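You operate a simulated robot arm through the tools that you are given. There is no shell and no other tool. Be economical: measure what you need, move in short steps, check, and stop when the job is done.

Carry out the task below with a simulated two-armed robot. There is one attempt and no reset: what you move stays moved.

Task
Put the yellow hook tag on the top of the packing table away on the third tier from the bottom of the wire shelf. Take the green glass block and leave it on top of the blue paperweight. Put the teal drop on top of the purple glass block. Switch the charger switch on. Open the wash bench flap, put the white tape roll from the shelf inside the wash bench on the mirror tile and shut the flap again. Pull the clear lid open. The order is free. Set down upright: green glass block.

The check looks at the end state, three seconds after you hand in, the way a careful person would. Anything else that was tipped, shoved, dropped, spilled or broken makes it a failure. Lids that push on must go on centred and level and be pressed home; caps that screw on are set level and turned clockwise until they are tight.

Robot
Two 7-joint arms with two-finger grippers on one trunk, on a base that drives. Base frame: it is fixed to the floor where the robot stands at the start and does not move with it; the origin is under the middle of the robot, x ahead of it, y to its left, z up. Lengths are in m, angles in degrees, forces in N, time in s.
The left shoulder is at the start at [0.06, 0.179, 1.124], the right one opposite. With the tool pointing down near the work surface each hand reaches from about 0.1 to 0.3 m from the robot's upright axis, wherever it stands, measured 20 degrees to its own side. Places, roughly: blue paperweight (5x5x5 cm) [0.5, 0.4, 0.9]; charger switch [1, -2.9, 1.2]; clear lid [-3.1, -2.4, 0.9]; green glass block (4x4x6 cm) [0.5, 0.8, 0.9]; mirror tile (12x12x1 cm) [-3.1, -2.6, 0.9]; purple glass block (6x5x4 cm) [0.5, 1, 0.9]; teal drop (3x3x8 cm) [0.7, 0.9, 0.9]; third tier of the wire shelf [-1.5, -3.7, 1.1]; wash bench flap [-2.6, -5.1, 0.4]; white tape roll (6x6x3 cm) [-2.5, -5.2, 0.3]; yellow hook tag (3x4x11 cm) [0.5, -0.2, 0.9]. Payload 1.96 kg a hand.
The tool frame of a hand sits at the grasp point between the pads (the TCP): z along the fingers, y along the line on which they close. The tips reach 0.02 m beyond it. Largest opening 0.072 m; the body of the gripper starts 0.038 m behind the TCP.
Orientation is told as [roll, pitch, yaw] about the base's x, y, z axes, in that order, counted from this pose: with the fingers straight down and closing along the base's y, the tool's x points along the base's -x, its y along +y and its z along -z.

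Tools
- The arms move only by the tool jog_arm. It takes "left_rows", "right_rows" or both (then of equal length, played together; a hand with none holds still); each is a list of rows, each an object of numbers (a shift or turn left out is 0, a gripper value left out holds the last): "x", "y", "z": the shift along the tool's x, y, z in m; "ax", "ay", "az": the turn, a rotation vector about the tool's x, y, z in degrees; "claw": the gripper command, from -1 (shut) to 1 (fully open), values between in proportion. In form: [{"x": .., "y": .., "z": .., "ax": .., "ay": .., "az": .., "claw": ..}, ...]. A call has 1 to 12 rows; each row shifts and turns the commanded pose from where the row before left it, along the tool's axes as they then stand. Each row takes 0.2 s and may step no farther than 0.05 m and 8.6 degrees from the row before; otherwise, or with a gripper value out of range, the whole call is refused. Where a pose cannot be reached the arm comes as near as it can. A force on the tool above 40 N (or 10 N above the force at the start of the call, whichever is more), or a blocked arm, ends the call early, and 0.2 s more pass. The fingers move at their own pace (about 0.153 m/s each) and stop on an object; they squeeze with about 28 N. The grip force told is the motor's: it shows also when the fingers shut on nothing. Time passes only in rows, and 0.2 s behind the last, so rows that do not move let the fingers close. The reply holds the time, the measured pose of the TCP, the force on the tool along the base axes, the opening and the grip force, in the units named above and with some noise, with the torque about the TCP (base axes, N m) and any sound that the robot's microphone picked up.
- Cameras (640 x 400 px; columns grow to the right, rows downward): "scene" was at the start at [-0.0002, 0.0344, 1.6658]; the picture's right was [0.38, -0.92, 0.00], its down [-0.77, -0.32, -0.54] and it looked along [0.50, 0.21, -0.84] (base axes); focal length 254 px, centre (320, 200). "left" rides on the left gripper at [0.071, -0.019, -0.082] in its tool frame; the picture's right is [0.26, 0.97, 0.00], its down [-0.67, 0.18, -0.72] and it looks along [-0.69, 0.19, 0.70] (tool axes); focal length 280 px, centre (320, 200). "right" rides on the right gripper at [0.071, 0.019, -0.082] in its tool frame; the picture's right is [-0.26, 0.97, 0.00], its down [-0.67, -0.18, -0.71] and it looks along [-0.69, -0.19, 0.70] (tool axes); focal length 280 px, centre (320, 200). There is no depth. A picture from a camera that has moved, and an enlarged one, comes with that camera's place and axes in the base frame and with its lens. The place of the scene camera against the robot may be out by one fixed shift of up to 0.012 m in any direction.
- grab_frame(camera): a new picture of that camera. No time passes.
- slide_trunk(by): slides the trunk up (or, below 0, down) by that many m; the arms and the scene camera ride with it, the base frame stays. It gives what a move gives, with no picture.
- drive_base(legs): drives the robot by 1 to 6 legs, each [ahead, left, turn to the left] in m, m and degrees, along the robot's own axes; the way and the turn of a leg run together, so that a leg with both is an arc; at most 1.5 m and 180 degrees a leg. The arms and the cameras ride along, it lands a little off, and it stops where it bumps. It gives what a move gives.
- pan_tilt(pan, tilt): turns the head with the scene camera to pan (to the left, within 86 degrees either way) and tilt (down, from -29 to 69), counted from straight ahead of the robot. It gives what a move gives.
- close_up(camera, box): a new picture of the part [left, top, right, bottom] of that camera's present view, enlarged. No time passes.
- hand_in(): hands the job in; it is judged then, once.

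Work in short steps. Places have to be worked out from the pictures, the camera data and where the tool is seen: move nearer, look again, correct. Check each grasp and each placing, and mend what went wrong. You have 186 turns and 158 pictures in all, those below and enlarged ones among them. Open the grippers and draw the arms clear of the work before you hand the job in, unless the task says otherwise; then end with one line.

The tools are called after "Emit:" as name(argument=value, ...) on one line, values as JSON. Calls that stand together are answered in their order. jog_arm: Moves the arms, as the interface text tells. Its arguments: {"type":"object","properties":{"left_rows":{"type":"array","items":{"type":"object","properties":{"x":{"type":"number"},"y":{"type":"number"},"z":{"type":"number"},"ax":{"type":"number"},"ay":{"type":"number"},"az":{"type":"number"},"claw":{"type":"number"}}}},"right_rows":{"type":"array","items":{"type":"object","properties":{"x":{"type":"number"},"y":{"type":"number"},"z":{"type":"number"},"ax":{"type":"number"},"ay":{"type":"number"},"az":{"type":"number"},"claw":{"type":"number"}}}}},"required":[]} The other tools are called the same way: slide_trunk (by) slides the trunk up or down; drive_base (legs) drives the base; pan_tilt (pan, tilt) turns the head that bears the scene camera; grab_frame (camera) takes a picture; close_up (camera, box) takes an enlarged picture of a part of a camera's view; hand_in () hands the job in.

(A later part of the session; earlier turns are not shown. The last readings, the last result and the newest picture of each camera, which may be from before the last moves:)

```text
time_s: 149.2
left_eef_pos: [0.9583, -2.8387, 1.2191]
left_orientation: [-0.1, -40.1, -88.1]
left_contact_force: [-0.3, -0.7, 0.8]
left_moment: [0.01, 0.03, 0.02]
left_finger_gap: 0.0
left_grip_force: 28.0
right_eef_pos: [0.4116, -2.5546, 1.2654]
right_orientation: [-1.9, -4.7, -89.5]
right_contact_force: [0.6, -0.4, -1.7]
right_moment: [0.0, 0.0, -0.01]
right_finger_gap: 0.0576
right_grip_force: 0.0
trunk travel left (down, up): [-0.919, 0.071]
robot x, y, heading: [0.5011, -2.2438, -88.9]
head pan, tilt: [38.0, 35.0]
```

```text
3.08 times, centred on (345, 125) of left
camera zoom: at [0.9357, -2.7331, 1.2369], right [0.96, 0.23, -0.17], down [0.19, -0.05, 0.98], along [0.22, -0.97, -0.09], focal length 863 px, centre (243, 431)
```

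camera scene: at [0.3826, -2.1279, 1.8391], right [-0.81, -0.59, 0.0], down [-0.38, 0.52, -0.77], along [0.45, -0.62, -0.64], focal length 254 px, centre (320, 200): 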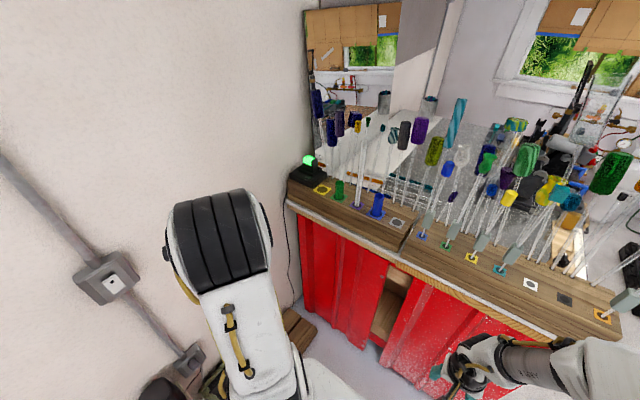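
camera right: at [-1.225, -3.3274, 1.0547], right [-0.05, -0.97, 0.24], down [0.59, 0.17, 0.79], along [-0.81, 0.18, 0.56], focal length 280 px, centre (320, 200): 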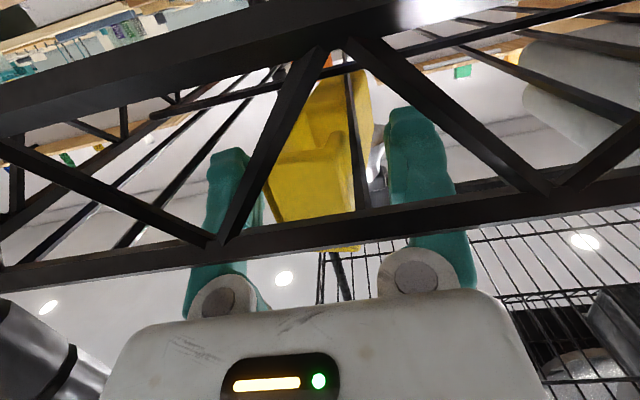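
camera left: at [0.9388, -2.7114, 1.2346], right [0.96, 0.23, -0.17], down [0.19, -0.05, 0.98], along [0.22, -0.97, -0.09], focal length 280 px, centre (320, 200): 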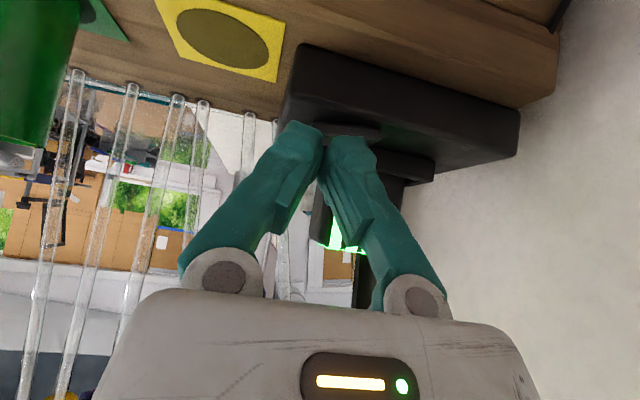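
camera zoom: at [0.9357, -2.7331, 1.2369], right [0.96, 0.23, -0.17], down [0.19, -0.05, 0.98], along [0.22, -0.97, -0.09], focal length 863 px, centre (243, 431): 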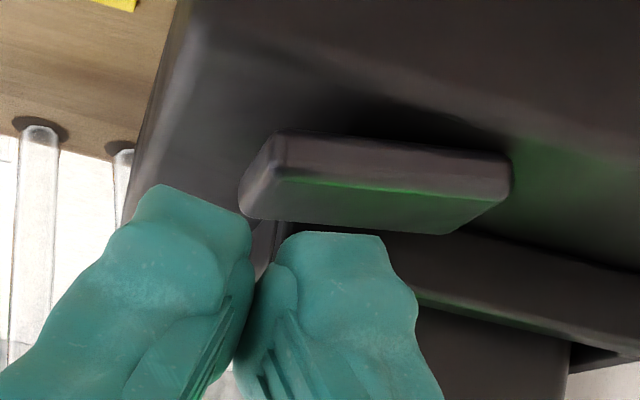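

Clear view now: the rocker's -x end is raised, and my tips are slightly too far toward its middle. I shift 6 mm to -x, 4 mm forward, and press down stepwise.

Emit:
jog_arm(left_rows=[{"y": -0.006, "z": 0.0026, "x": -0.003}, {"z": 0.0046, "x": 0.0039}, {"z": 0.0031, "x": 0.0026}, {"z": 0.0023, "x": 0.0019}, {}])

Emit:
close_up(camera="left", box=[270, 60, 420, 190])

```text
time_s: 150.4
left_eef_pos: [0.9532, -2.8429, 1.2056]
left_orientation: [-0.1, -40.0, -88.0]
left_contact_force: [-0.7, -0.3, 0.2]
left_moment: [-0.01, 0.01, -0.01]
left_finger_gap: 0.0
left_grip_force: 27.8
right_eef_pos: [0.4118, -2.5556, 1.2645]
right_orientation: [-1.9, -4.6, -89.4]
right_contact_force: [-0.5, -0.1, 0.4]
right_moment: [0.03, -0.03, -0.02]
right_finger_gap: 0.0577
right_grip_force: 0.0
trunk travel left (down, up): [-0.919, 0.071]
robot x, y, heading: [0.4982, -2.2428, -89.1]
head pan, tilt: [38.0, 35.0]
```

```text
3.08 times, centred on (345, 125) of left
camera zoom: at [0.93, -2.7371, 1.224], right [0.96, 0.23, -0.17], down [0.19, -0.05, 0.98], along [0.22, -0.97, -0.09], focal length 863 px, centre (243, 431)
```

zoom: 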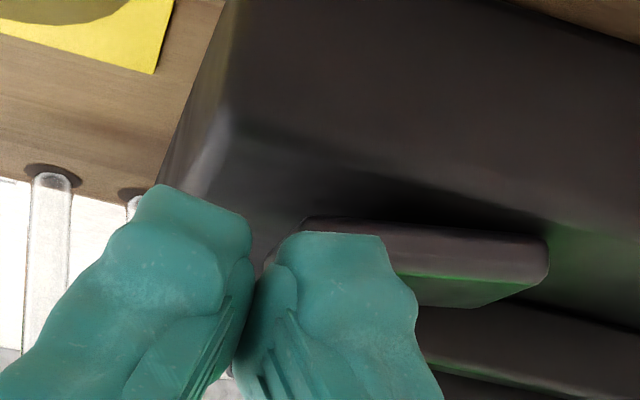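

The right finger covers the raised half. I press on.

Emit:
jog_arm(left_rows=[{"z": 0.0023, "x": 0.0019}, {"z": 0.0015, "x": 0.0013}, {"z": 0.0015, "x": 0.0013}, {}])

Emit:
close_up(camera="left", box=[270, 60, 420, 190])

```text
time_s: 151.4
left_eef_pos: [0.9528, -2.8426, 1.1989]
left_orientation: [-0.2, -40.2, -88.0]
left_contact_force: [-1.0, 1.2, 0.4]
left_moment: [-0.01, 0.0, 0.02]
left_finger_gap: 0.0001
left_grip_force: 28.2
right_eef_pos: [0.4124, -2.555, 1.2645]
right_orientation: [-1.8, -4.7, -89.4]
right_contact_force: [0.2, 0.4, -0.9]
right_moment: [-0.02, 0.01, 0.01]
right_finger_gap: 0.0575
right_grip_force: 0.0
trunk travel left (down, up): [-0.919, 0.071]
robot x, y, heading: [0.4982, -2.2408, -89.0]
head pan, tilt: [38.0, 35.0]
```

```text
3.08 times, centred on (345, 125) of left
camera zoom: at [0.9301, -2.7374, 1.2168], right [0.96, 0.23, -0.17], down [0.19, -0.05, 0.98], along [0.22, -0.97, -0.09], focal length 863 px, centre (243, 431)
```

zoom: 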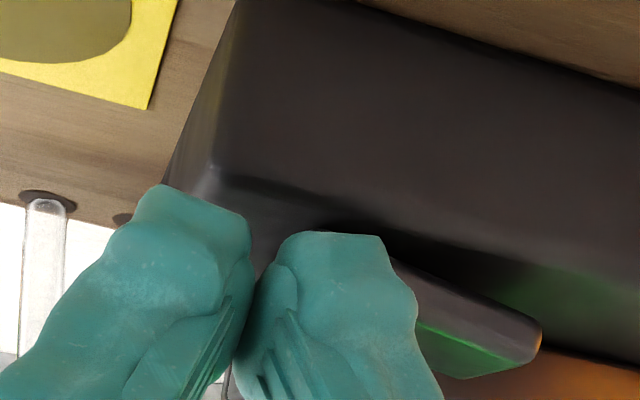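

The rocker has tipped the other way. I press 2 mm more to be sure it latched, then lift and inspect.

Emit:
jog_arm(left_rows=[{"z": 0.0015, "x": 0.0013}, {}, {"z": -0.0153, "x": -0.0129}, {"z": -0.0153, "x": -0.0129}, {}])

Emit:
grab_frame(camera="left")

Emit:
close_up(camera="left", box=[270, 0, 440, 130])

```text
time_s: 152.7
left_eef_pos: [0.9529, -2.8445, 1.2365]
left_orientation: [-0.1, -40.0, -88.0]
left_contact_force: [-0.2, -0.1, 1.9]
left_moment: [0.02, -0.01, 0.0]
left_finger_gap: 0.0
left_grip_force: 28.1
right_eef_pos: [0.4114, -2.5561, 1.2651]
right_orientation: [-1.9, -4.6, -89.3]
right_contact_force: [-0.1, -0.1, -0.2]
right_moment: [0.02, -0.02, -0.01]
right_finger_gap: 0.0576
right_grip_force: 0.0
trunk travel left (down, up): [-0.919, 0.071]
robot x, y, heading: [0.4992, -2.246, -89.2]
head pan, tilt: [38.0, 35.0]
```

```text
66 pictures are left
camera left: at [0.9296, -2.738, 1.2543], right [0.96, 0.23, -0.17], down [0.19, -0.05, 0.98], along [0.22, -0.97, -0.09], focal length 280 px, centre (320, 200)
```

left: 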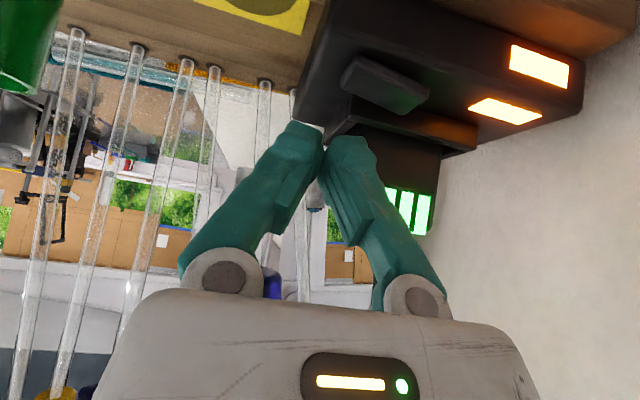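

```text
3.08 times, centred on (355, 65) of left
camera zoom: at [0.9296, -2.738, 1.2543], right [0.96, 0.23, -0.17], down [0.19, -0.05, 0.98], along [0.22, -0.97, -0.09], focal length 863 px, centre (212, 615)
```

zoom: 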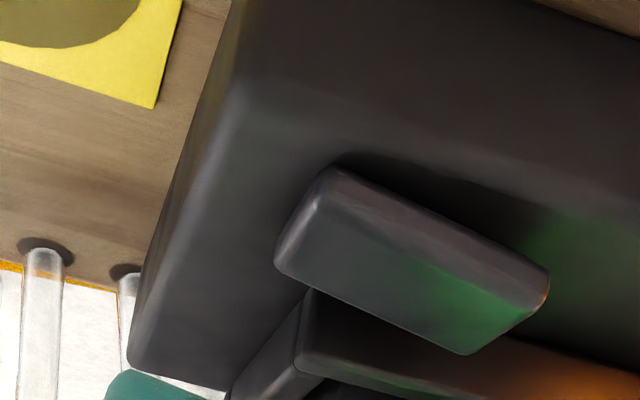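

The charger's orange lamps are lit: it is on. I withdraw the left arm, back off, and head around the north end of the middle table toward the far benches.

Emit:
jog_arm(left_rows=[{"z": -0.03, "x": -0.025}, {"z": -0.03, "x": 0.03}, {"z": -0.03, "x": 0.035}, {"z": -0.03, "x": 0.035}, {"z": -0.03, "x": 0.035}, {"z": -0.02, "x": 0.03, "ay": 8}, {"x": 0.02, "ay": 8}, {"ay": 8}, {"ay": 8}, {"ay": 8}, {}])

Emit:
drive_base(legs=[[-0.25, 0, 0], [0, -1.1, 0], [-1.5, 0, 0], [0, 0, -90]])

Emit:
pan_tilt(pan=10, tilt=25)

Emit:
grab_frame(camera="scene")

```text
time_s: 155.1
left_eef_pos: [0.9455, -2.6102, 1.2672]
left_orientation: [-0.1, 0.1, -88.2]
left_contact_force: [0.2, 0.4, 0.0]
left_moment: [0.02, 0.0, -0.03]
left_finger_gap: 0.0001
left_grip_force: 28.5
right_eef_pos: [0.4128, -2.555, 1.265]
right_orientation: [-2.0, -4.7, -89.3]
right_contact_force: [0.7, 0.3, -0.4]
right_moment: [-0.03, 0.01, 0.04]
right_finger_gap: 0.0574
right_grip_force: 0.0
trunk travel left (down, up): [-0.919, 0.071]
robot x, y, heading: [0.5037, -2.2463, -89.0]
head pan, tilt: [38.0, 35.0]
```

```text
time_s: 172.8
left_eef_pos: [-0.9854, -0.9717, 1.2668]
left_orientation: [-0.1, 0.0, -178.5]
left_contact_force: [0.1, -0.3, 0.2]
left_moment: [0.0, 0.01, 0.01]
left_finger_gap: 0.0
left_grip_force: 28.0
right_eef_pos: [-0.9283, -0.4373, 1.2653]
right_orientation: [-1.8, -4.7, -179.7]
right_contact_force: [0.2, 0.8, -0.5]
right_moment: [0.0, 0.0, 0.0]
right_finger_gap: 0.0575
right_grip_force: 0.1
trunk travel left (down, up): [-0.919, 0.071]
robot x, y, heading: [-0.615, -0.5258, -179.2]
head pan, tilt: [38.0, 35.0]
```

```text
time_s: 173.8
left_eef_pos: [-0.984, -0.971, 1.2679]
left_orientation: [-0.1, 0.1, -178.5]
left_contact_force: [-0.3, 0.4, -0.3]
left_moment: [-0.03, 0.0, 0.03]
left_finger_gap: 0.0001
left_grip_force: 28.0
right_eef_pos: [-0.9284, -0.4375, 1.2643]
right_orientation: [-1.9, -4.7, -179.8]
right_contact_force: [0.6, 0.0, 0.6]
right_moment: [-0.01, 0.01, 0.0]
right_finger_gap: 0.0575
right_grip_force: 0.1
trunk travel left (down, up): [-0.919, 0.071]
robot x, y, heading: [-0.6147, -0.5269, -179.2]
head pan, tilt: [10.0, 25.0]
```

```text
64 pictures are left
camera scene: at [-0.6507, -0.5355, 1.8623], right [-0.19, 0.98, 0.0], down [0.42, 0.08, -0.91], along [-0.89, -0.17, -0.42], focal length 254 px, centre (320, 200)
```

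scene: 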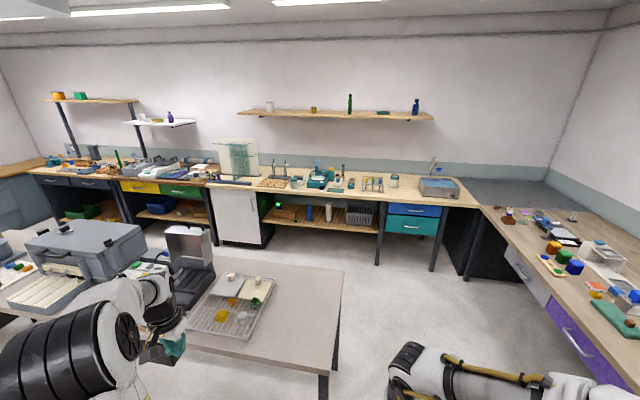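

The middle table ends at y≈-0.62 and the north bench begins at y≈0.45; the corridor beside the far bench is x≈-1.85 to -2.72. I tuck the left hand and drive through.

Emit:
jog_arm(left_rows=[{"y": -0.04, "x": 0.02}, {"y": -0.04, "x": 0.02}, {"y": -0.04, "x": 0.02}, {"y": -0.03, "x": 0.02}, {}])

Emit:
drive_base(legs=[[0, -0.45, 0], [0.9, 0, 0], [0.78, 0, 0], [0, 0, 90], [0.9, 0, 0]])

Emit:
pan_tilt(pan=-30, tilt=30)

Emit:
grab_frame(camera="scene")

```text
time_s: 175.0
left_eef_pos: [-0.9097, -0.8203, 1.2672]
left_orientation: [-0.1, 0.2, -178.5]
left_contact_force: [-0.4, -0.7, -0.3]
left_moment: [-0.03, 0.0, -0.01]
left_finger_gap: 0.0002
left_grip_force: 28.2
right_eef_pos: [-0.9282, -0.437, 1.265]
right_orientation: [-1.9, -4.6, -179.8]
right_contact_force: [0.0, 0.2, 0.7]
right_moment: [0.01, 0.0, 0.02]
right_finger_gap: 0.0576
right_grip_force: 0.0
trunk travel left (down, up): [-0.919, 0.071]
robot x, y, heading: [-0.6167, -0.5315, -179.3]
head pan, tilt: [10.0, 25.0]
```

```text
time_s: 193.8
left_eef_pos: [-2.0132, -1.2784, 1.268]
left_orientation: [-0.1, 0.0, -89.7]
left_contact_force: [0.0, 1.1, 0.0]
left_moment: [-0.01, -0.01, 0.01]
left_finger_gap: 0.0
left_grip_force: 28.2
right_eef_pos: [-2.3961, -1.2911, 1.2652]
right_orientation: [-1.9, -4.7, -90.9]
right_contact_force: [0.1, 0.6, 0.5]
right_moment: [0.01, 0.04, 0.01]
right_finger_gap: 0.0578
right_grip_force: 0.0
trunk travel left (down, up): [-0.919, 0.071]
robot x, y, heading: [-2.2966, -0.9796, -90.5]
head pan, tilt: [10.0, 25.0]
```

```text
time_s: 194.9
left_eef_pos: [-2.0133, -1.2793, 1.2665]
left_orientation: [-0.1, 0.0, -89.6]
left_contact_force: [-0.4, 0.5, -0.2]
left_moment: [0.01, 0.02, -0.03]
left_finger_gap: 0.0004
left_grip_force: 28.1
right_eef_pos: [-2.3969, -1.2913, 1.2651]
right_orientation: [-1.9, -4.7, -90.9]
right_contact_force: [-0.1, 0.1, -0.4]
right_moment: [0.04, 0.0, 0.03]
right_finger_gap: 0.0575
right_grip_force: 0.2
trunk travel left (down, up): [-0.919, 0.071]
robot x, y, heading: [-2.2997, -0.9785, -90.7]
head pan, tilt: [-30.0, 30.0]
```

```text
63 pictures are left
camera scene: at [-2.3509, -0.99, 1.8544], right [-0.86, 0.51, 0.0], down [0.25, 0.43, -0.87], along [-0.44, -0.75, -0.5], focal length 254 px, centre (320, 200)
```

scene: 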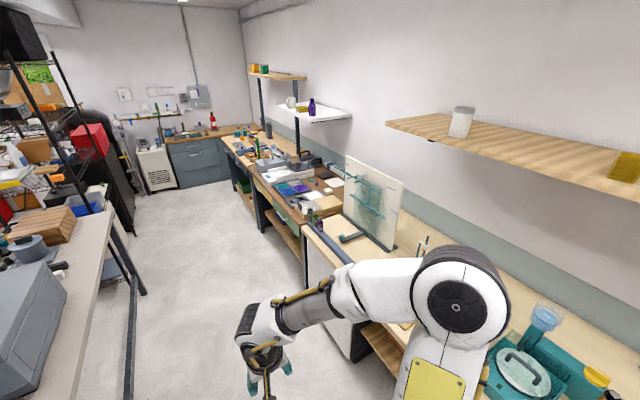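

The corridor is clear and the blue-grey wash bench is at the far end. I advance and look at the bench part with the lid and the mirror tile.

Emit:
drive_base(legs=[[1.0, 0, 0]])

Emit:
pan_tilt(pan=-50, tilt=40)

Emit:
grab_frame(camera="scene")

Emit:
pan_tilt(pan=-5, tilt=25)

Emit:
grab_frame(camera="scene")

```text
time_s: 200.1
left_eef_pos: [-2.0301, -2.2801, 1.2678]
left_orientation: [-0.2, 0.1, -90.2]
left_contact_force: [-0.1, -0.7, -0.1]
left_moment: [-0.03, -0.02, -0.02]
left_finger_gap: 0.0001
left_grip_force: 27.6
right_eef_pos: [-2.4142, -2.2876, 1.2644]
right_orientation: [-1.9, -4.7, -91.5]
right_contact_force: [1.0, 0.8, -0.3]
right_moment: [-0.03, 0.02, 0.04]
right_finger_gap: 0.0578
right_grip_force: 0.0
trunk travel left (down, up): [-0.919, 0.071]
robot x, y, heading: [-2.3144, -1.9763, -91.0]
head pan, tilt: [-30.0, 30.0]
```

```text
time_s: 200.9
left_eef_pos: [-2.0299, -2.2816, 1.2671]
left_orientation: [0.0, 0.1, -90.2]
left_contact_force: [-0.9, 0.3, 0.6]
left_moment: [-0.01, 0.0, -0.02]
left_finger_gap: 0.0001
left_grip_force: 27.5
right_eef_pos: [-2.4135, -2.2891, 1.2648]
right_orientation: [-1.9, -4.6, -91.4]
right_contact_force: [0.5, 0.2, 0.0]
right_moment: [0.01, 0.0, -0.01]
right_finger_gap: 0.0576
right_grip_force: 0.1
trunk travel left (down, up): [-0.919, 0.071]
robot x, y, heading: [-2.3158, -1.9777, -91.1]
head pan, tilt: [-50.0, 40.0]
```

```text
62 pictures are left
camera scene: at [-2.3853, -1.9643, 1.8391], right [-0.63, 0.78, 0.0], down [0.5, 0.4, -0.77], along [-0.6, -0.48, -0.64], focal length 254 px, centre (320, 200)
```

scene: 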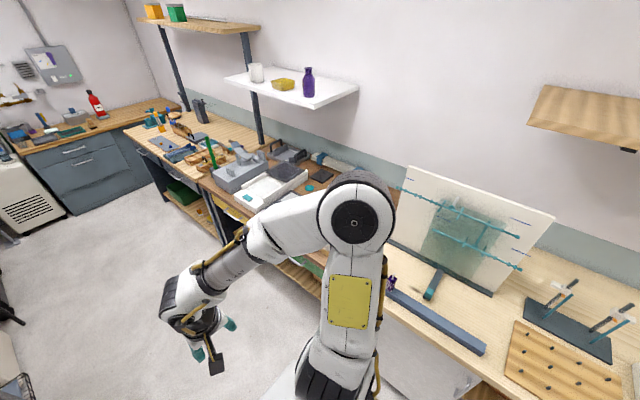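

```text
time_s: 202.1
left_eef_pos: [-2.0302, -2.2808, 1.2679]
left_orientation: [-0.1, 0.0, -90.1]
left_contact_force: [-0.3, -0.1, 1.0]
left_moment: [-0.02, 0.0, 0.0]
left_finger_gap: 0.0001
left_grip_force: 27.7
right_eef_pos: [-2.4145, -2.2885, 1.2641]
right_orientation: [-1.9, -4.8, -91.4]
right_contact_force: [0.0, -0.4, -1.0]
right_moment: [0.06, 0.01, 0.0]
right_finger_gap: 0.0573
right_grip_force: 0.2
trunk travel left (down, up): [-0.919, 0.071]
robot x, y, heading: [-2.3124, -1.9803, -91.1]
head pan, tilt: [-5.0, 25.0]
```

```text
61 pictures are left
camera scene: at [-2.3292, -2.002, 1.8623], right [-0.99, 0.11, 0.0], down [0.05, 0.42, -0.91], along [-0.1, -0.9, -0.42], focal length 254 px, centre (320, 200)
```

scene: 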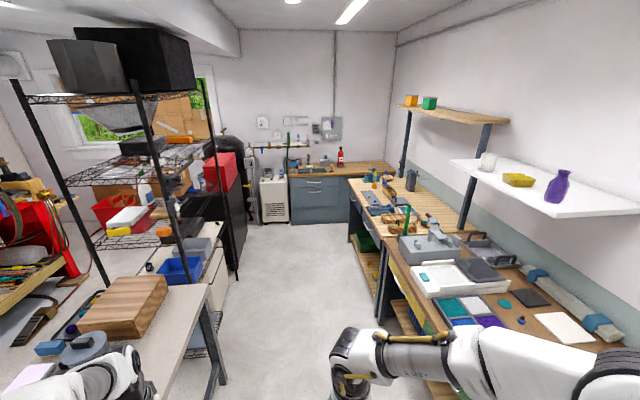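

The wash bench stands ahead. I drive down to it and look at its flap.

Emit:
drive_base(legs=[[1.2, 0, 0], [0.75, 0, 1]])

Emit:
pan_tilt(pan=-10, tilt=50)

Emit:
grab_frame(camera="scene")

```text
time_s: 211.8
left_eef_pos: [-2.0477, -4.2189, 1.2687]
left_orientation: [-0.1, 0.1, -89.3]
left_contact_force: [-0.7, 0.2, 0.0]
left_moment: [0.03, -0.02, 0.01]
left_finger_gap: 0.0
left_grip_force: 27.8
right_eef_pos: [-2.4321, -4.2336, 1.2652]
right_orientation: [-2.0, -4.6, -90.4]
right_contact_force: [0.4, -0.4, -0.1]
right_moment: [0.01, -0.03, 0.02]
right_finger_gap: 0.0576
right_grip_force: 0.0
trunk travel left (down, up): [-0.919, 0.071]
robot x, y, heading: [-2.3396, -3.9213, -90.0]
head pan, tilt: [-5.0, 25.0]
```

```text
time_s: 212.7
left_eef_pos: [-2.049, -4.2203, 1.2666]
left_orientation: [-0.1, 0.1, -89.1]
left_contact_force: [-0.5, -0.4, 0.5]
left_moment: [-0.02, -0.01, 0.02]
left_finger_gap: 0.0
left_grip_force: 28.1
right_eef_pos: [-2.4323, -4.2346, 1.2655]
right_orientation: [-1.8, -4.7, -90.3]
right_contact_force: [-0.4, -0.4, 0.2]
right_moment: [-0.04, 0.03, 0.0]
right_finger_gap: 0.0574
right_grip_force: 0.0
trunk travel left (down, up): [-0.919, 0.071]
robot x, y, heading: [-2.3374, -3.9197, -90.0]
head pan, tilt: [-10.0, 50.0]
```

```text
60 pictures are left
camera scene: at [-2.3575, -3.9312, 1.8249], right [-0.98, 0.17, 0.0], down [0.13, 0.75, -0.64], along [-0.11, -0.63, -0.77], focal length 254 px, centre (320, 200)
```

scene: 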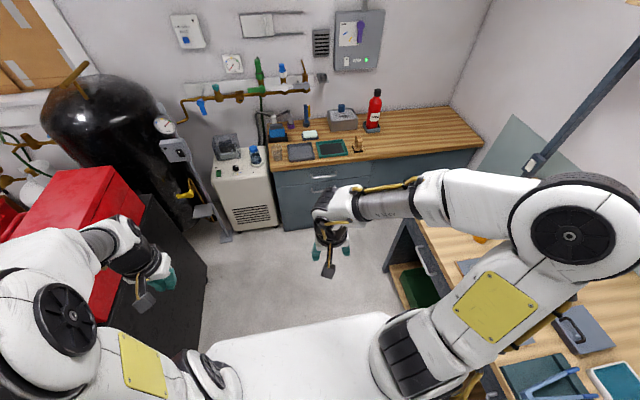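

I enlarge the front of the wash bench.

Emit:
close_up(camera="scene", box=[260, 130, 420, 250])

```text
3.33 times, centred on (340, 190) of scene
camera zoom: at [-2.3575, -3.9312, 1.8249], right [-0.98, 0.17, 0.0], down [0.13, 0.75, -0.64], along [-0.11, -0.63, -0.77], focal length 845 px, centre (253, 233)
```

zoom: 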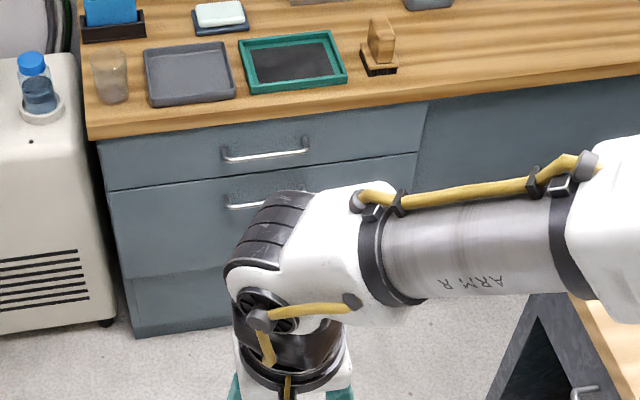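

The flap is the lower panel (handle at about x -2.6, z 0.46, front face y≈-5.12), hinged at its bottom. Before lowering the trunk I must get both elbows clear, so I drive up, then extend both arms forward horizontally.

Emit:
drive_base(legs=[[0.32, -0.12, 0]])

Emit:
jog_arm(right_rows=[{"x": -0.03, "ay": -8}, {"x": -0.03, "ay": -8}, {"x": -0.02, "ay": -8}, {"x": -0.02, "ay": -8}, {"x": -0.02, "ay": -8}, {"z": 0.02, "ay": -8}, {"z": 0.02, "ay": -8}, {"z": 0.02, "ay": -8}, {"z": 0.02, "ay": -8}, {"z": 0.02, "ay": -8}, {"z": 0.02, "ay": -5}, {}], left_rows=[{"x": -0.03, "ay": -8}, {"x": -0.03, "ay": -8}, {"x": -0.02, "ay": -8}, {"x": -0.02, "ay": -8}, {"x": -0.02, "ay": -8}, {"z": 0.02, "ay": -8}, {"z": 0.02, "ay": -8}, {"z": 0.02, "ay": -8}, {"z": 0.02, "ay": -8}, {"z": 0.02, "ay": -8}, {"z": 0.02, "ay": -8}, {}])

Emit:
pan_tilt(pan=0, tilt=55)

Emit:
grab_frame(camera="scene")

```text
time_s: 214.9
left_eef_pos: [-2.1664, -4.5415, 1.2663]
left_orientation: [-0.1, 0.0, -88.9]
left_contact_force: [0.4, 0.5, 0.5]
left_moment: [-0.02, -0.01, -0.02]
left_finger_gap: 0.0002
left_grip_force: 27.7
right_eef_pos: [-2.5509, -4.5561, 1.2646]
right_orientation: [-2.0, -4.7, -90.3]
right_contact_force: [0.3, -0.2, 1.6]
right_moment: [0.0, 0.02, 0.0]
right_finger_gap: 0.0577
right_grip_force: 0.1
trunk travel left (down, up): [-0.919, 0.071]
robot x, y, heading: [-2.4597, -4.2455, -89.7]
head pan, tilt: [-10.0, 50.0]
```

```text
time_s: 217.5
left_eef_pos: [-2.1399, -4.7931, 1.3152]
left_orientation: [-12.3, -83.3, -77.8]
left_contact_force: [-0.1, -0.3, -0.3]
left_moment: [0.04, 0.01, 0.02]
left_finger_gap: 0.0
left_grip_force: 27.7
left hand out of reach, approached as far as the arm can: row 6, 10, 11
right_eef_pos: [-2.5539, -4.7747, 1.2525]
right_orientation: [-83.2, -88.1, -7.2]
right_contact_force: [-0.1, -0.5, -0.3]
right_moment: [-0.02, -0.01, -0.01]
right_finger_gap: 0.0576
right_grip_force: 0.0
trunk travel left (down, up): [-0.919, 0.071]
robot x, y, heading: [-2.4602, -4.2427, -89.9]
head pan, tilt: [-10.0, 50.0]
```

```text
time_s: 218.2
left_eef_pos: [-2.1412, -4.7915, 1.3144]
left_orientation: [-12.3, -83.2, -77.8]
left_contact_force: [0.4, -0.3, -0.4]
left_moment: [0.02, 0.0, -0.01]
left_finger_gap: 0.0
left_grip_force: 28.7
right_eef_pos: [-2.5535, -4.775, 1.2541]
right_orientation: [-80.6, -88.1, -9.8]
right_contact_force: [0.9, 0.5, -0.1]
right_moment: [0.0, 0.02, -0.01]
right_finger_gap: 0.0577
right_grip_force: 0.0
trunk travel left (down, up): [-0.919, 0.071]
robot x, y, heading: [-2.4582, -4.2431, -89.9]
head pan, tilt: [0.0, 55.0]
```

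```text
58 pictures are left
camera scene: at [-2.4641, -4.2493, 1.8184], right [-1.0, 0.0, 0.0], down [0.0, 0.82, -0.57], along [0.0, -0.57, -0.82], focal length 254 px, centre (320, 200)
```

scene: 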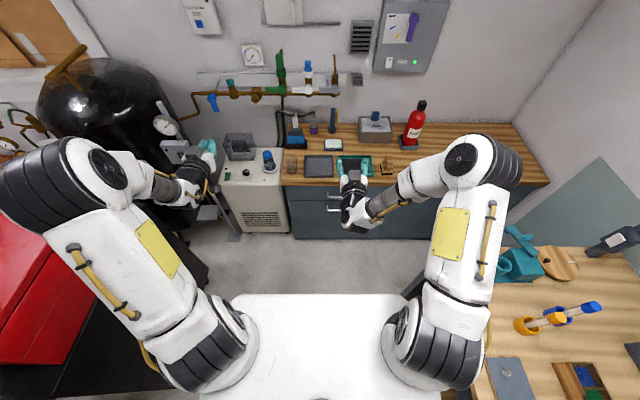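

Lowered, the left elbow would hit the black cabinet (x>-2.0). I swing the left hand inward and up, and move the right hand ahead, then check the elbows.

Emit:
jog_arm(left_rows=[{"y": -0.03, "x": -0.02}, {"y": -0.03, "x": -0.02}, {"y": -0.03, "x": -0.02}, {"y": -0.03, "x": -0.02}, {"y": -0.03, "x": -0.02}, {"y": -0.02, "x": -0.02}, {}], right_rows=[{"y": -0.02}, {"y": -0.02}, {"y": -0.02}, {"y": -0.01}, {}, {}, {}])

Emit:
grab_frame(camera="scene")

```text
time_s: 219.8
left_eef_pos: [-2.2306, -4.7958, 1.4128]
left_orientation: [-9.0, -83.4, -81.0]
left_contact_force: [0.4, -0.1, 0.6]
left_moment: [0.04, 0.01, -0.01]
left_finger_gap: 0.0003
left_grip_force: 28.0
left hand out of reach, approached as far as the arm can: row 3, 4, 5, 6
right_eef_pos: [-2.6242, -4.7738, 1.255]
right_orientation: [-80.1, -88.0, -10.3]
right_contact_force: [0.4, -0.1, -0.5]
right_moment: [0.01, -0.01, -0.01]
right_finger_gap: 0.0576
right_grip_force: 0.0
trunk travel left (down, up): [-0.919, 0.071]
robot x, y, heading: [-2.4572, -4.2456, -89.7]
head pan, tilt: [0.0, 55.0]
```

```text
57 pictures are left
camera scene: at [-2.4652, -4.2495, 1.8184], right [-1.0, 0.0, 0.0], down [0.0, 0.82, -0.57], along [0.0, -0.57, -0.82], focal length 254 px, centre (320, 200)
```

scene: 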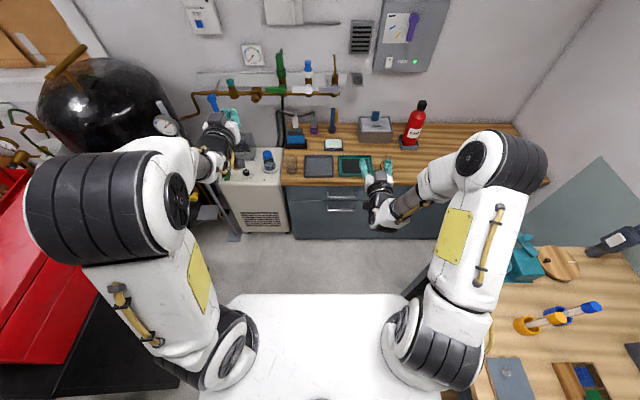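

The left elbow is now high and inboard, so lowering is safe. I lower by 0.40 and turn the right gripper so it closes vertically on the handle.

Emit:
slide_trunk(by=-0.4)

Emit:
jog_arm(right_rows=[{"az": 8, "claw": 1}, {"az": 8}, {"az": 8}, {"az": 8}, {"az": 8}, {"az": 8}, {"az": 8}, {"az": 8}, {"az": 8}, {"az": 8}, {"az": 8}, {}])

Emit:
grab_frame(camera="scene")

Emit:
grab_frame(camera="right")

```text
time_s: 223.7
left_eef_pos: [-2.23, -4.7956, 1.0121]
left_orientation: [-9.0, -83.5, -80.9]
left_contact_force: [0.7, 0.5, 0.0]
left_moment: [0.01, -0.02, 0.03]
left_finger_gap: 0.0001
left_grip_force: 28.4
right_eef_pos: [-2.6238, -4.7732, 0.8543]
right_orientation: [-80.1, -88.0, -10.5]
right_contact_force: [-0.3, -0.5, -0.2]
right_moment: [0.01, 0.01, 0.02]
right_finger_gap: 0.0575
right_grip_force: 0.0
trunk travel left (down, up): [-0.519, 0.471]
robot x, y, heading: [-2.458, -4.2438, -89.9]
head pan, tilt: [0.0, 55.0]
```

```text
time_s: 226.2
left_eef_pos: [-2.2296, -4.7956, 1.0117]
left_orientation: [-8.9, -83.5, -80.9]
left_contact_force: [-0.2, 0.4, -0.7]
left_moment: [0.02, 0.01, 0.01]
left_finger_gap: 0.0001
left_grip_force: 27.8
right_eef_pos: [-2.6238, -4.7745, 0.8564]
right_orientation: [89.7, -3.7, 179.6]
right_contact_force: [0.1, 0.0, -0.4]
right_moment: [-0.01, -0.01, 0.01]
right_finger_gap: 0.0719
right_grip_force: 0.2
trunk travel left (down, up): [-0.519, 0.471]
robot x, y, heading: [-2.4606, -4.2438, -90.1]
head pan, tilt: [0.0, 55.0]
```

```text
56 pictures are left
camera scene: at [-2.4639, -4.2499, 1.4183], right [-1.0, 0.0, 0.0], down [0.0, 0.82, -0.57], along [0.0, -0.57, -0.82], focal length 254 px, centre (320, 200)
```

scene: 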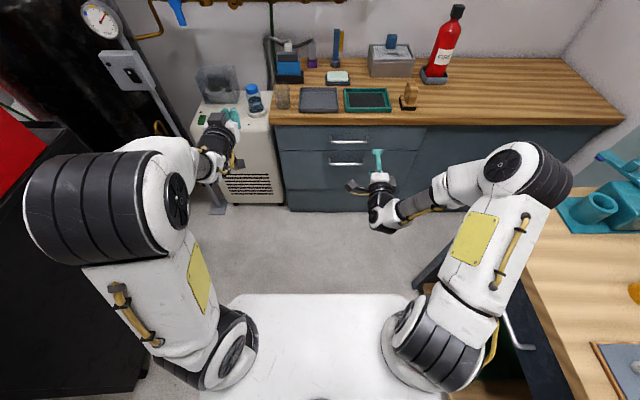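

```text
55 pictures are left
camera right: at [-2.5506, -4.6925, 0.8691], right [-0.2, 0.0, 0.98], down [-0.68, 0.72, -0.13], along [-0.71, -0.69, -0.15], focal length 280 px, centre (320, 200)
```

right: 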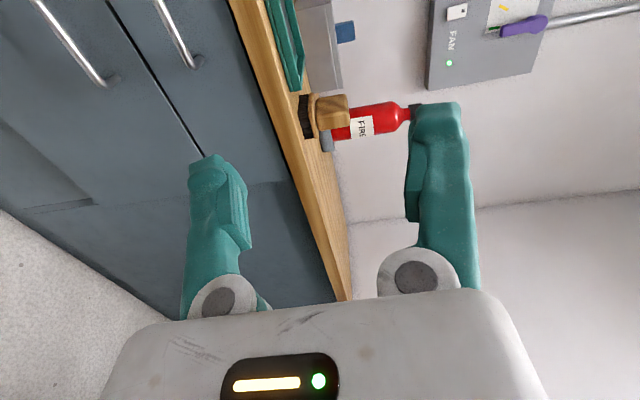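

The handle of the flap is at about z 0.51, x -2.52 to -2.66, y≈-5.10. I pull the left hand back a little, drive ahead 0.25 and lower the right hand in front of the handle.

Emit:
jog_arm(left_rows=[{"z": -0.03}, {"z": -0.03}, {"z": -0.03}, {"z": -0.03}, {}], right_rows=[{"z": -0.02, "y": -0.03}, {"z": -0.02, "y": -0.03}, {"z": -0.02, "y": -0.03}, {"z": -0.02, "y": -0.03}, {}])

Emit:
drive_base(legs=[[0.24, 0, 0]])

Emit:
grab_frame(camera="right")

```text
time_s: 227.4
left_eef_pos: [-2.2236, -4.7051, 1.037]
left_orientation: [-8.8, -83.5, -81.2]
left_contact_force: [0.2, -0.3, 0.0]
left_moment: [0.0, -0.01, 0.01]
left_finger_gap: 0.0001
left_grip_force: 27.9
left hand out of reach, approached as far as the arm can: row 3, 4
right_eef_pos: [-2.6309, -4.691, 0.735]
right_orientation: [89.7, -4.0, 179.6]
right_contact_force: [0.3, 0.3, 0.4]
right_moment: [0.0, 0.01, 0.03]
right_finger_gap: 0.0722
right_grip_force: 0.0
trunk travel left (down, up): [-0.519, 0.471]
robot x, y, heading: [-2.4564, -4.2456, -90.0]
head pan, tilt: [0.0, 55.0]
```

```text
time_s: 229.2
left_eef_pos: [-2.2249, -4.9455, 1.0355]
left_orientation: [-8.8, -83.4, -81.2]
left_contact_force: [-0.3, 0.1, 0.8]
left_moment: [0.03, 0.04, 0.05]
left_finger_gap: 0.0
left_grip_force: 28.1
right_eef_pos: [-2.631, -4.9292, 0.7351]
right_orientation: [89.6, -3.9, 179.5]
right_contact_force: [0.2, -0.2, 0.1]
right_moment: [0.0, -0.02, 0.04]
right_finger_gap: 0.0719
right_grip_force: 0.0
trunk travel left (down, up): [-0.519, 0.471]
robot x, y, heading: [-2.4565, -4.4809, -90.2]
head pan, tilt: [0.0, 55.0]
```

```text
54 pictures are left
camera right: at [-2.5577, -4.8476, 0.749], right [-0.2, -0.01, 0.98], down [-0.68, 0.72, -0.13], along [-0.71, -0.69, -0.14], focal length 280 px, centre (320, 200)
```

right: 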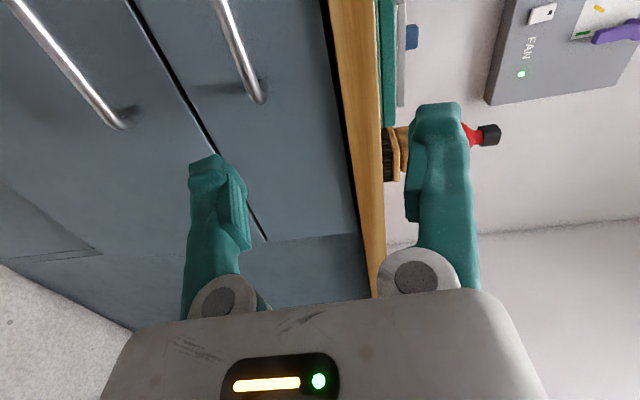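

Two views put the handle at y≈-5.044, z≈0.565, x≈-2.65…-2.52. I lower the open gripper in front of it.

Emit:
jog_arm(right_rows=[{"y": -0.045, "x": 0.01}, {"y": -0.045, "x": 0.01}, {"y": -0.045, "x": 0.01}, {"y": -0.035, "x": 0.01}, {"z": 0.03}, {}])

Emit:
grab_frame(camera="right")

```text
time_s: 230.6
left_eef_pos: [-2.2237, -4.9428, 1.0379]
left_orientation: [-8.9, -83.5, -81.1]
left_contact_force: [0.5, -0.3, 0.2]
left_moment: [-0.01, 0.04, 0.0]
left_finger_gap: 0.0
left_grip_force: 27.9
right_eef_pos: [-2.605, -4.9601, 0.5655]
right_orientation: [89.7, -3.8, 179.5]
right_contact_force: [-0.1, 1.0, -0.2]
right_moment: [0.01, 0.01, -0.01]
right_finger_gap: 0.0722
right_grip_force: 0.0
trunk travel left (down, up): [-0.519, 0.471]
robot x, y, heading: [-2.4595, -4.4815, -89.9]
head pan, tilt: [0.0, 55.0]
```

```text
53 pictures are left
camera right: at [-2.5304, -4.8774, 0.5775], right [-0.2, 0.0, 0.98], down [-0.68, 0.72, -0.13], along [-0.71, -0.69, -0.14], focal length 280 px, centre (320, 200)
```

right: 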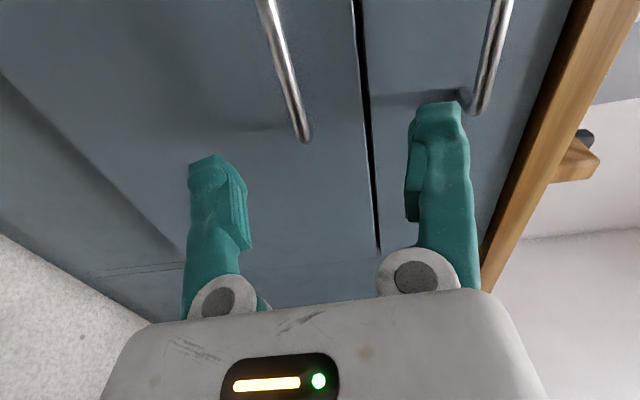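

The handle is at y≈-5.07, z≈0.542. I line up and advance around the bar.

Emit:
jog_arm(right_rows=[{"y": -0.022}, {"z": 0.04}, {"z": 0.035}, {}])

Emit:
grab_frame(camera="right")

```text
time_s: 231.6
left_eef_pos: [-2.2232, -4.9427, 1.0373]
left_orientation: [-8.7, -83.5, -81.1]
left_contact_force: [0.0, -0.2, -0.2]
left_moment: [0.01, -0.01, 0.01]
left_finger_gap: 0.0001
left_grip_force: 28.0
right_eef_pos: [-2.606, -5.0321, 0.5414]
right_orientation: [89.7, -3.9, 179.4]
right_contact_force: [0.6, 0.2, 0.1]
right_moment: [-0.02, 0.0, -0.01]
right_finger_gap: 0.072
right_grip_force: 0.1
trunk travel left (down, up): [-0.519, 0.471]
robot x, y, heading: [-2.4572, -4.4814, -90.1]
head pan, tilt: [0.0, 55.0]
```

```text
52 pictures are left
camera right: at [-2.5331, -4.951, 0.5548], right [-0.2, 0.0, 0.98], down [-0.68, 0.72, -0.13], along [-0.71, -0.69, -0.14], focal length 280 px, centre (320, 200)
```

right: 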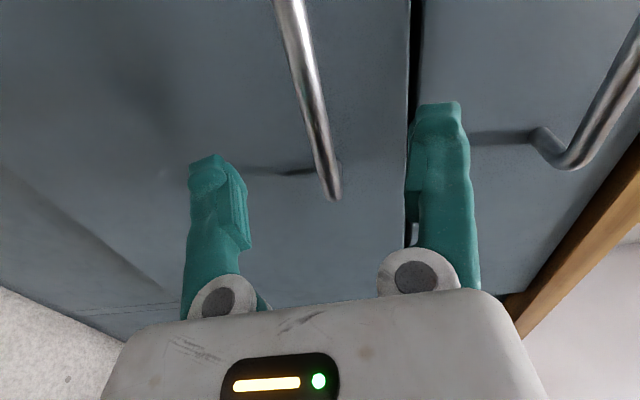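

The bar lies between the fingers. I advance another 3 cm and close on it.

Emit:
jog_arm(right_rows=[{"z": 0.015}, {"z": 0.015}, {"claw": -1}, {}, {}, {}])

```text
time_s: 232.9
left_eef_pos: [-2.2267, -4.9476, 1.0349]
left_orientation: [-7.8, -83.3, -82.2]
left_contact_force: [0.3, 0.4, -0.7]
left_moment: [0.04, -0.02, 0.02]
left_finger_gap: 0.0
left_grip_force: 27.9
right_eef_pos: [-2.6095, -5.0678, 0.5395]
right_orientation: [89.1, -3.8, 179.3]
right_contact_force: [-4.5, -4.9, -30.7]
right_moment: [0.33, -0.48, -0.65]
right_finger_gap: 0.0104
right_grip_force: 37.7
trunk travel left (down, up): [-0.519, 0.471]
robot x, y, heading: [-2.4627, -4.4793, -90.0]
head pan, tilt: [0.0, 55.0]
stopped in row 6 (right hand): the force on the tool passed its limit at 41 N (the readings are from after the stop); the commanded pose is now the measured one
```

The bar is gripped. I begin to pull along a small arc about the bottom hinge and watch the force.

Emit:
jog_arm(right_rows=[{"z": -0.008, "y": -0.001, "ax": 2}, {"z": -0.0085, "y": -0.0015, "ax": 2}, {"z": -0.0085, "y": -0.0017, "ax": 2}, {}])

```text
time_s: 233.8
left_eef_pos: [-2.2258, -4.9468, 1.0363]
left_orientation: [-8.0, -83.4, -82.0]
left_contact_force: [-0.8, 0.6, -0.3]
left_moment: [0.0, -0.01, -0.01]
left_finger_gap: 0.0
left_grip_force: 28.4
right_eef_pos: [-2.61, -5.0396, 0.5355]
right_orientation: [83.0, -3.9, 179.7]
right_contact_force: [-2.4, -4.4, -27.2]
right_moment: [0.17, -0.35, -0.15]
right_finger_gap: 0.0093
right_grip_force: 37.0
trunk travel left (down, up): [-0.519, 0.471]
robot x, y, heading: [-2.4599, -4.4831, -90.2]
head pan, tilt: [0.0, 55.0]
stopped in row 4 (right hand): the force on the tool passed its limit at 43 N (the readings are from after the stop); the commanded pose is now the measured one
```

The flap is following. A steady vertical load of 27 N suggests the hand is a bit high, so I ease it down 4 mm.

Emit:
jog_arm(right_rows=[{"y": -0.002}, {"y": -0.002}, {}])

Emit:
grab_frame(camera="right")

```text
time_s: 234.6
left_eef_pos: [-2.2257, -4.9451, 1.0356]
left_orientation: [-8.6, -83.4, -81.4]
left_contact_force: [0.3, 0.0, 0.2]
left_moment: [0.02, 0.01, -0.01]
left_finger_gap: 0.0
left_grip_force: 28.5
right_eef_pos: [-2.6098, -5.0417, 0.5349]
right_orientation: [83.7, -3.9, 179.4]
right_contact_force: [-1.8, -4.7, -8.5]
right_moment: [0.08, -0.44, -0.12]
right_finger_gap: 0.0086
right_grip_force: 36.4
trunk travel left (down, up): [-0.519, 0.471]
robot x, y, heading: [-2.4588, -4.4817, -90.1]
head pan, tilt: [0.0, 55.0]
```

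```text
51 pictures are left
camera right: at [-2.5351, -4.9624, 0.5559], right [-0.2, -0.1, 0.97], down [-0.67, 0.74, -0.06], along [-0.71, -0.67, -0.21], focal length 280 px, centre (320, 200)
```

right: 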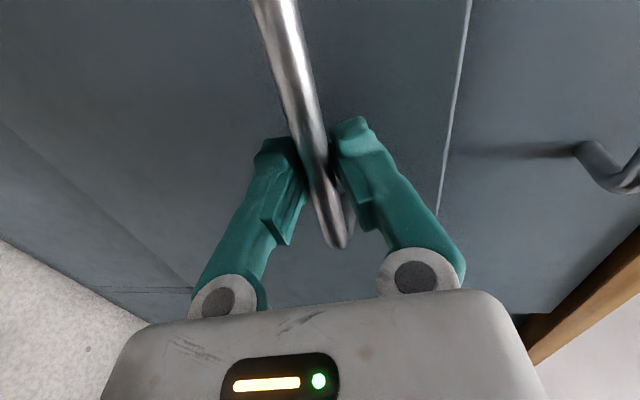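

The flap has opened a few degrees. I continue along the arc.

Emit:
jog_arm(right_rows=[{"z": -0.015, "y": -0.004, "ax": 4}, {"z": -0.0165, "y": -0.0045, "ax": 4}, {"z": -0.0165, "y": -0.0045, "ax": 4}, {}])

```text
time_s: 235.1
left_eef_pos: [-2.2255, -4.9487, 1.0356]
left_orientation: [-8.2, -83.3, -81.9]
left_contact_force: [0.1, 0.0, 0.0]
left_moment: [0.0, 0.0, 0.02]
left_finger_gap: 0.0
left_grip_force: 27.6
right_eef_pos: [-2.6089, -5.0152, 0.5248]
right_orientation: [76.2, -3.9, 179.7]
right_contact_force: [-2.0, -8.1, -32.3]
right_moment: [0.23, -0.53, -0.31]
right_finger_gap: 0.0064
right_grip_force: 35.4
trunk travel left (down, up): [-0.519, 0.471]
robot x, y, heading: [-2.458, -4.4851, -90.0]
head pan, tilt: [0.0, 55.0]
stopped in row 2 (right hand): the force on the tool passed its limit at 50 N (the readings are from after the stop); the commanded pose is now the measured one
```

The bar is pulling down and sliding in the grip. I ease down 5 mm, re-seat the grip slightly forward, and read the force.

Emit:
jog_arm(right_rows=[{"y": -0.003}, {"y": -0.003}, {}])

Emit:
grab_frame(camera="right")

```text
time_s: 235.9
left_eef_pos: [-2.2251, -4.9462, 1.0367]
left_orientation: [-8.5, -83.5, -81.5]
left_contact_force: [0.5, -0.8, -0.2]
left_moment: [0.03, 0.01, 0.0]
left_finger_gap: 0.0002
left_grip_force: 28.4
right_eef_pos: [-2.6099, -5.0136, 0.5228]
right_orientation: [77.0, -4.0, 179.6]
right_contact_force: [-2.9, -3.2, -6.1]
right_moment: [0.03, -0.58, -0.22]
right_finger_gap: 0.0065
right_grip_force: 33.9
trunk travel left (down, up): [-0.519, 0.471]
robot x, y, heading: [-2.4587, -4.4848, -89.9]
head pan, tilt: [0.0, 55.0]
```

```text
50 pictures are left
camera right: at [-2.5347, -4.9379, 0.5542], right [-0.2, -0.22, 0.96], down [-0.67, 0.74, 0.03], along [-0.72, -0.63, -0.29], focal length 280 px, centre (320, 200)
```

right: 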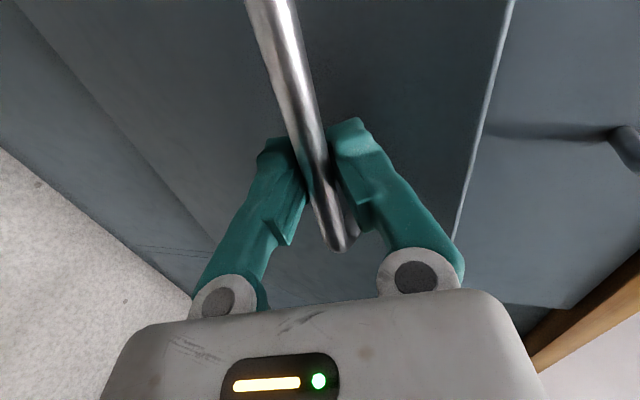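

The load is gone after easing; I continue with more downward share per step.

Emit:
jog_arm(right_rows=[{"z": -0.014, "y": -0.007, "ax": 4}, {"z": -0.015, "y": -0.007, "ax": 4}, {"z": -0.015, "y": -0.007, "ax": 4}, {}])

```text
time_s: 236.4
left_eef_pos: [-2.2256, -4.9476, 1.0356]
left_orientation: [-8.0, -83.3, -82.1]
left_contact_force: [0.4, 0.0, -0.5]
left_moment: [-0.02, -0.03, -0.03]
left_finger_gap: 0.0
left_grip_force: 27.7
right_eef_pos: [-2.609, -4.9929, 0.5125]
right_orientation: [70.8, -3.9, 179.8]
right_contact_force: [-1.8, -14.3, -32.7]
right_moment: [-0.01, -0.56, -0.19]
right_finger_gap: 0.0061
right_grip_force: 33.6
trunk travel left (down, up): [-0.519, 0.471]
robot x, y, heading: [-2.4576, -4.4828, -90.1]
head pan, tilt: [0.0, 55.0]
stopped in row 2 (right hand): the force on the tool passed its limit at 52 N (the readings are from after the stop); the commanded pose is now the measured one
```

The path data suggest a shorter hinge radius (~0.15 m), so the bar drops faster than I moved. I ease down, then continue with steeper steps.

Emit:
jog_arm(right_rows=[{"y": -0.006}, {"z": -0.006, "y": -0.0108, "ax": 4}, {"z": -0.006, "y": -0.0108, "ax": 4}, {"z": -0.006, "y": -0.0108, "ax": 4}, {}])

Emit:
grab_frame(camera="scene")

```text
time_s: 237.6
left_eef_pos: [-2.2234, -4.9445, 1.0368]
left_orientation: [-9.1, -83.5, -80.9]
left_contact_force: [0.4, 0.2, 0.5]
left_moment: [-0.04, 0.04, 0.0]
left_finger_gap: 0.0003
left_grip_force: 28.0
right_eef_pos: [-2.6098, -4.9612, 0.4892]
right_orientation: [59.2, -4.0, 179.9]
right_contact_force: [17.1, -0.9, -6.2]
right_moment: [-0.06, -0.76, -0.03]
right_finger_gap: 0.0059
right_grip_force: 32.7
trunk travel left (down, up): [-0.519, 0.471]
robot x, y, heading: [-2.4579, -4.4851, -90.0]
head pan, tilt: [0.0, 55.0]
```

```text
49 pictures are left
camera scene: at [-2.4627, -4.4884, 1.4182], right [-1.0, 0.0, 0.0], down [0.0, 0.82, -0.57], along [0.0, -0.57, -0.82], focal length 254 px, centre (320, 200)
```

scene: 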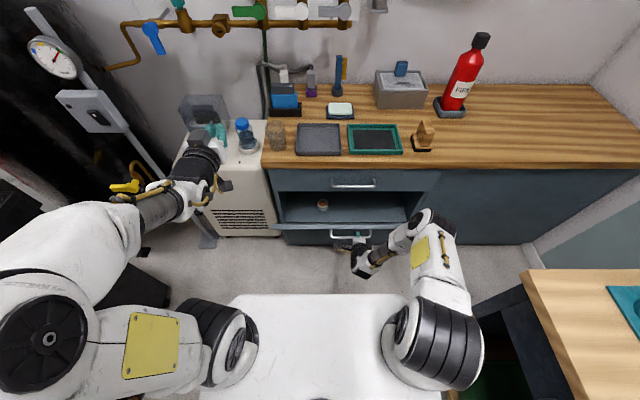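

The flap is about half open and the white roll is visible inside. I continue the arc.

Emit:
jog_arm(right_rows=[{"z": -0.005, "y": -0.016, "ax": 5}, {"z": -0.005, "y": -0.016, "ax": 5}, {"z": -0.005, "y": -0.016, "ax": 5}, {"z": -0.005, "y": -0.016, "ax": 5}, {}])

```text
time_s: 238.3
left_eef_pos: [-2.2237, -4.9457, 1.0358]
left_orientation: [-8.2, -83.4, -81.7]
left_contact_force: [0.1, 0.8, -0.4]
left_moment: [0.01, -0.02, 0.0]
left_finger_gap: 0.0
left_grip_force: 28.3
right_eef_pos: [-2.6102, -4.9392, 0.4681]
right_orientation: [49.8, -3.9, 179.9]
right_contact_force: [4.9, -12.4, -20.3]
right_moment: [0.07, -0.2, -0.79]
right_finger_gap: 0.006
right_grip_force: 32.4
trunk travel left (down, up): [-0.519, 0.471]
robot x, y, heading: [-2.4592, -4.4833, -89.8]
head pan, tilt: [0.0, 55.0]
stopped in row 3 (right hand): the force on the tool passed its limit at 44 N (the readings are from after the stop); the commanded pose is now the measured one
```

Still opening. I ease and go on with steeper steps.

Emit:
jog_arm(right_rows=[{"y": -0.006}, {"z": 0.0015, "y": -0.014, "ax": 5}, {"z": 0.0015, "y": -0.014, "ax": 5}, {"z": 0.0015, "y": -0.014, "ax": 5}, {}])

```text
time_s: 239.4
left_eef_pos: [-2.2233, -4.9385, 1.0391]
left_orientation: [-9.6, -83.8, -80.4]
left_contact_force: [0.1, 0.2, 0.3]
left_moment: [-0.02, 0.01, -0.04]
left_finger_gap: 0.0002
left_grip_force: 27.8
right_eef_pos: [-2.6118, -4.9086, 0.4361]
right_orientation: [35.8, -3.8, 179.9]
right_contact_force: [4.2, 16.8, 36.0]
right_moment: [-5.74, -0.43, -0.71]
right_finger_gap: 0.0243
right_grip_force: 40.3
trunk travel left (down, up): [-0.519, 0.471]
robot x, y, heading: [-2.4559, -4.4846, -89.7]
head pan, tilt: [0.0, 55.0]
stopped in row 5 (right hand): the force on the tool passed its limit at 41 N (the readings are from after the stop); the commanded pose is now the measured one
```

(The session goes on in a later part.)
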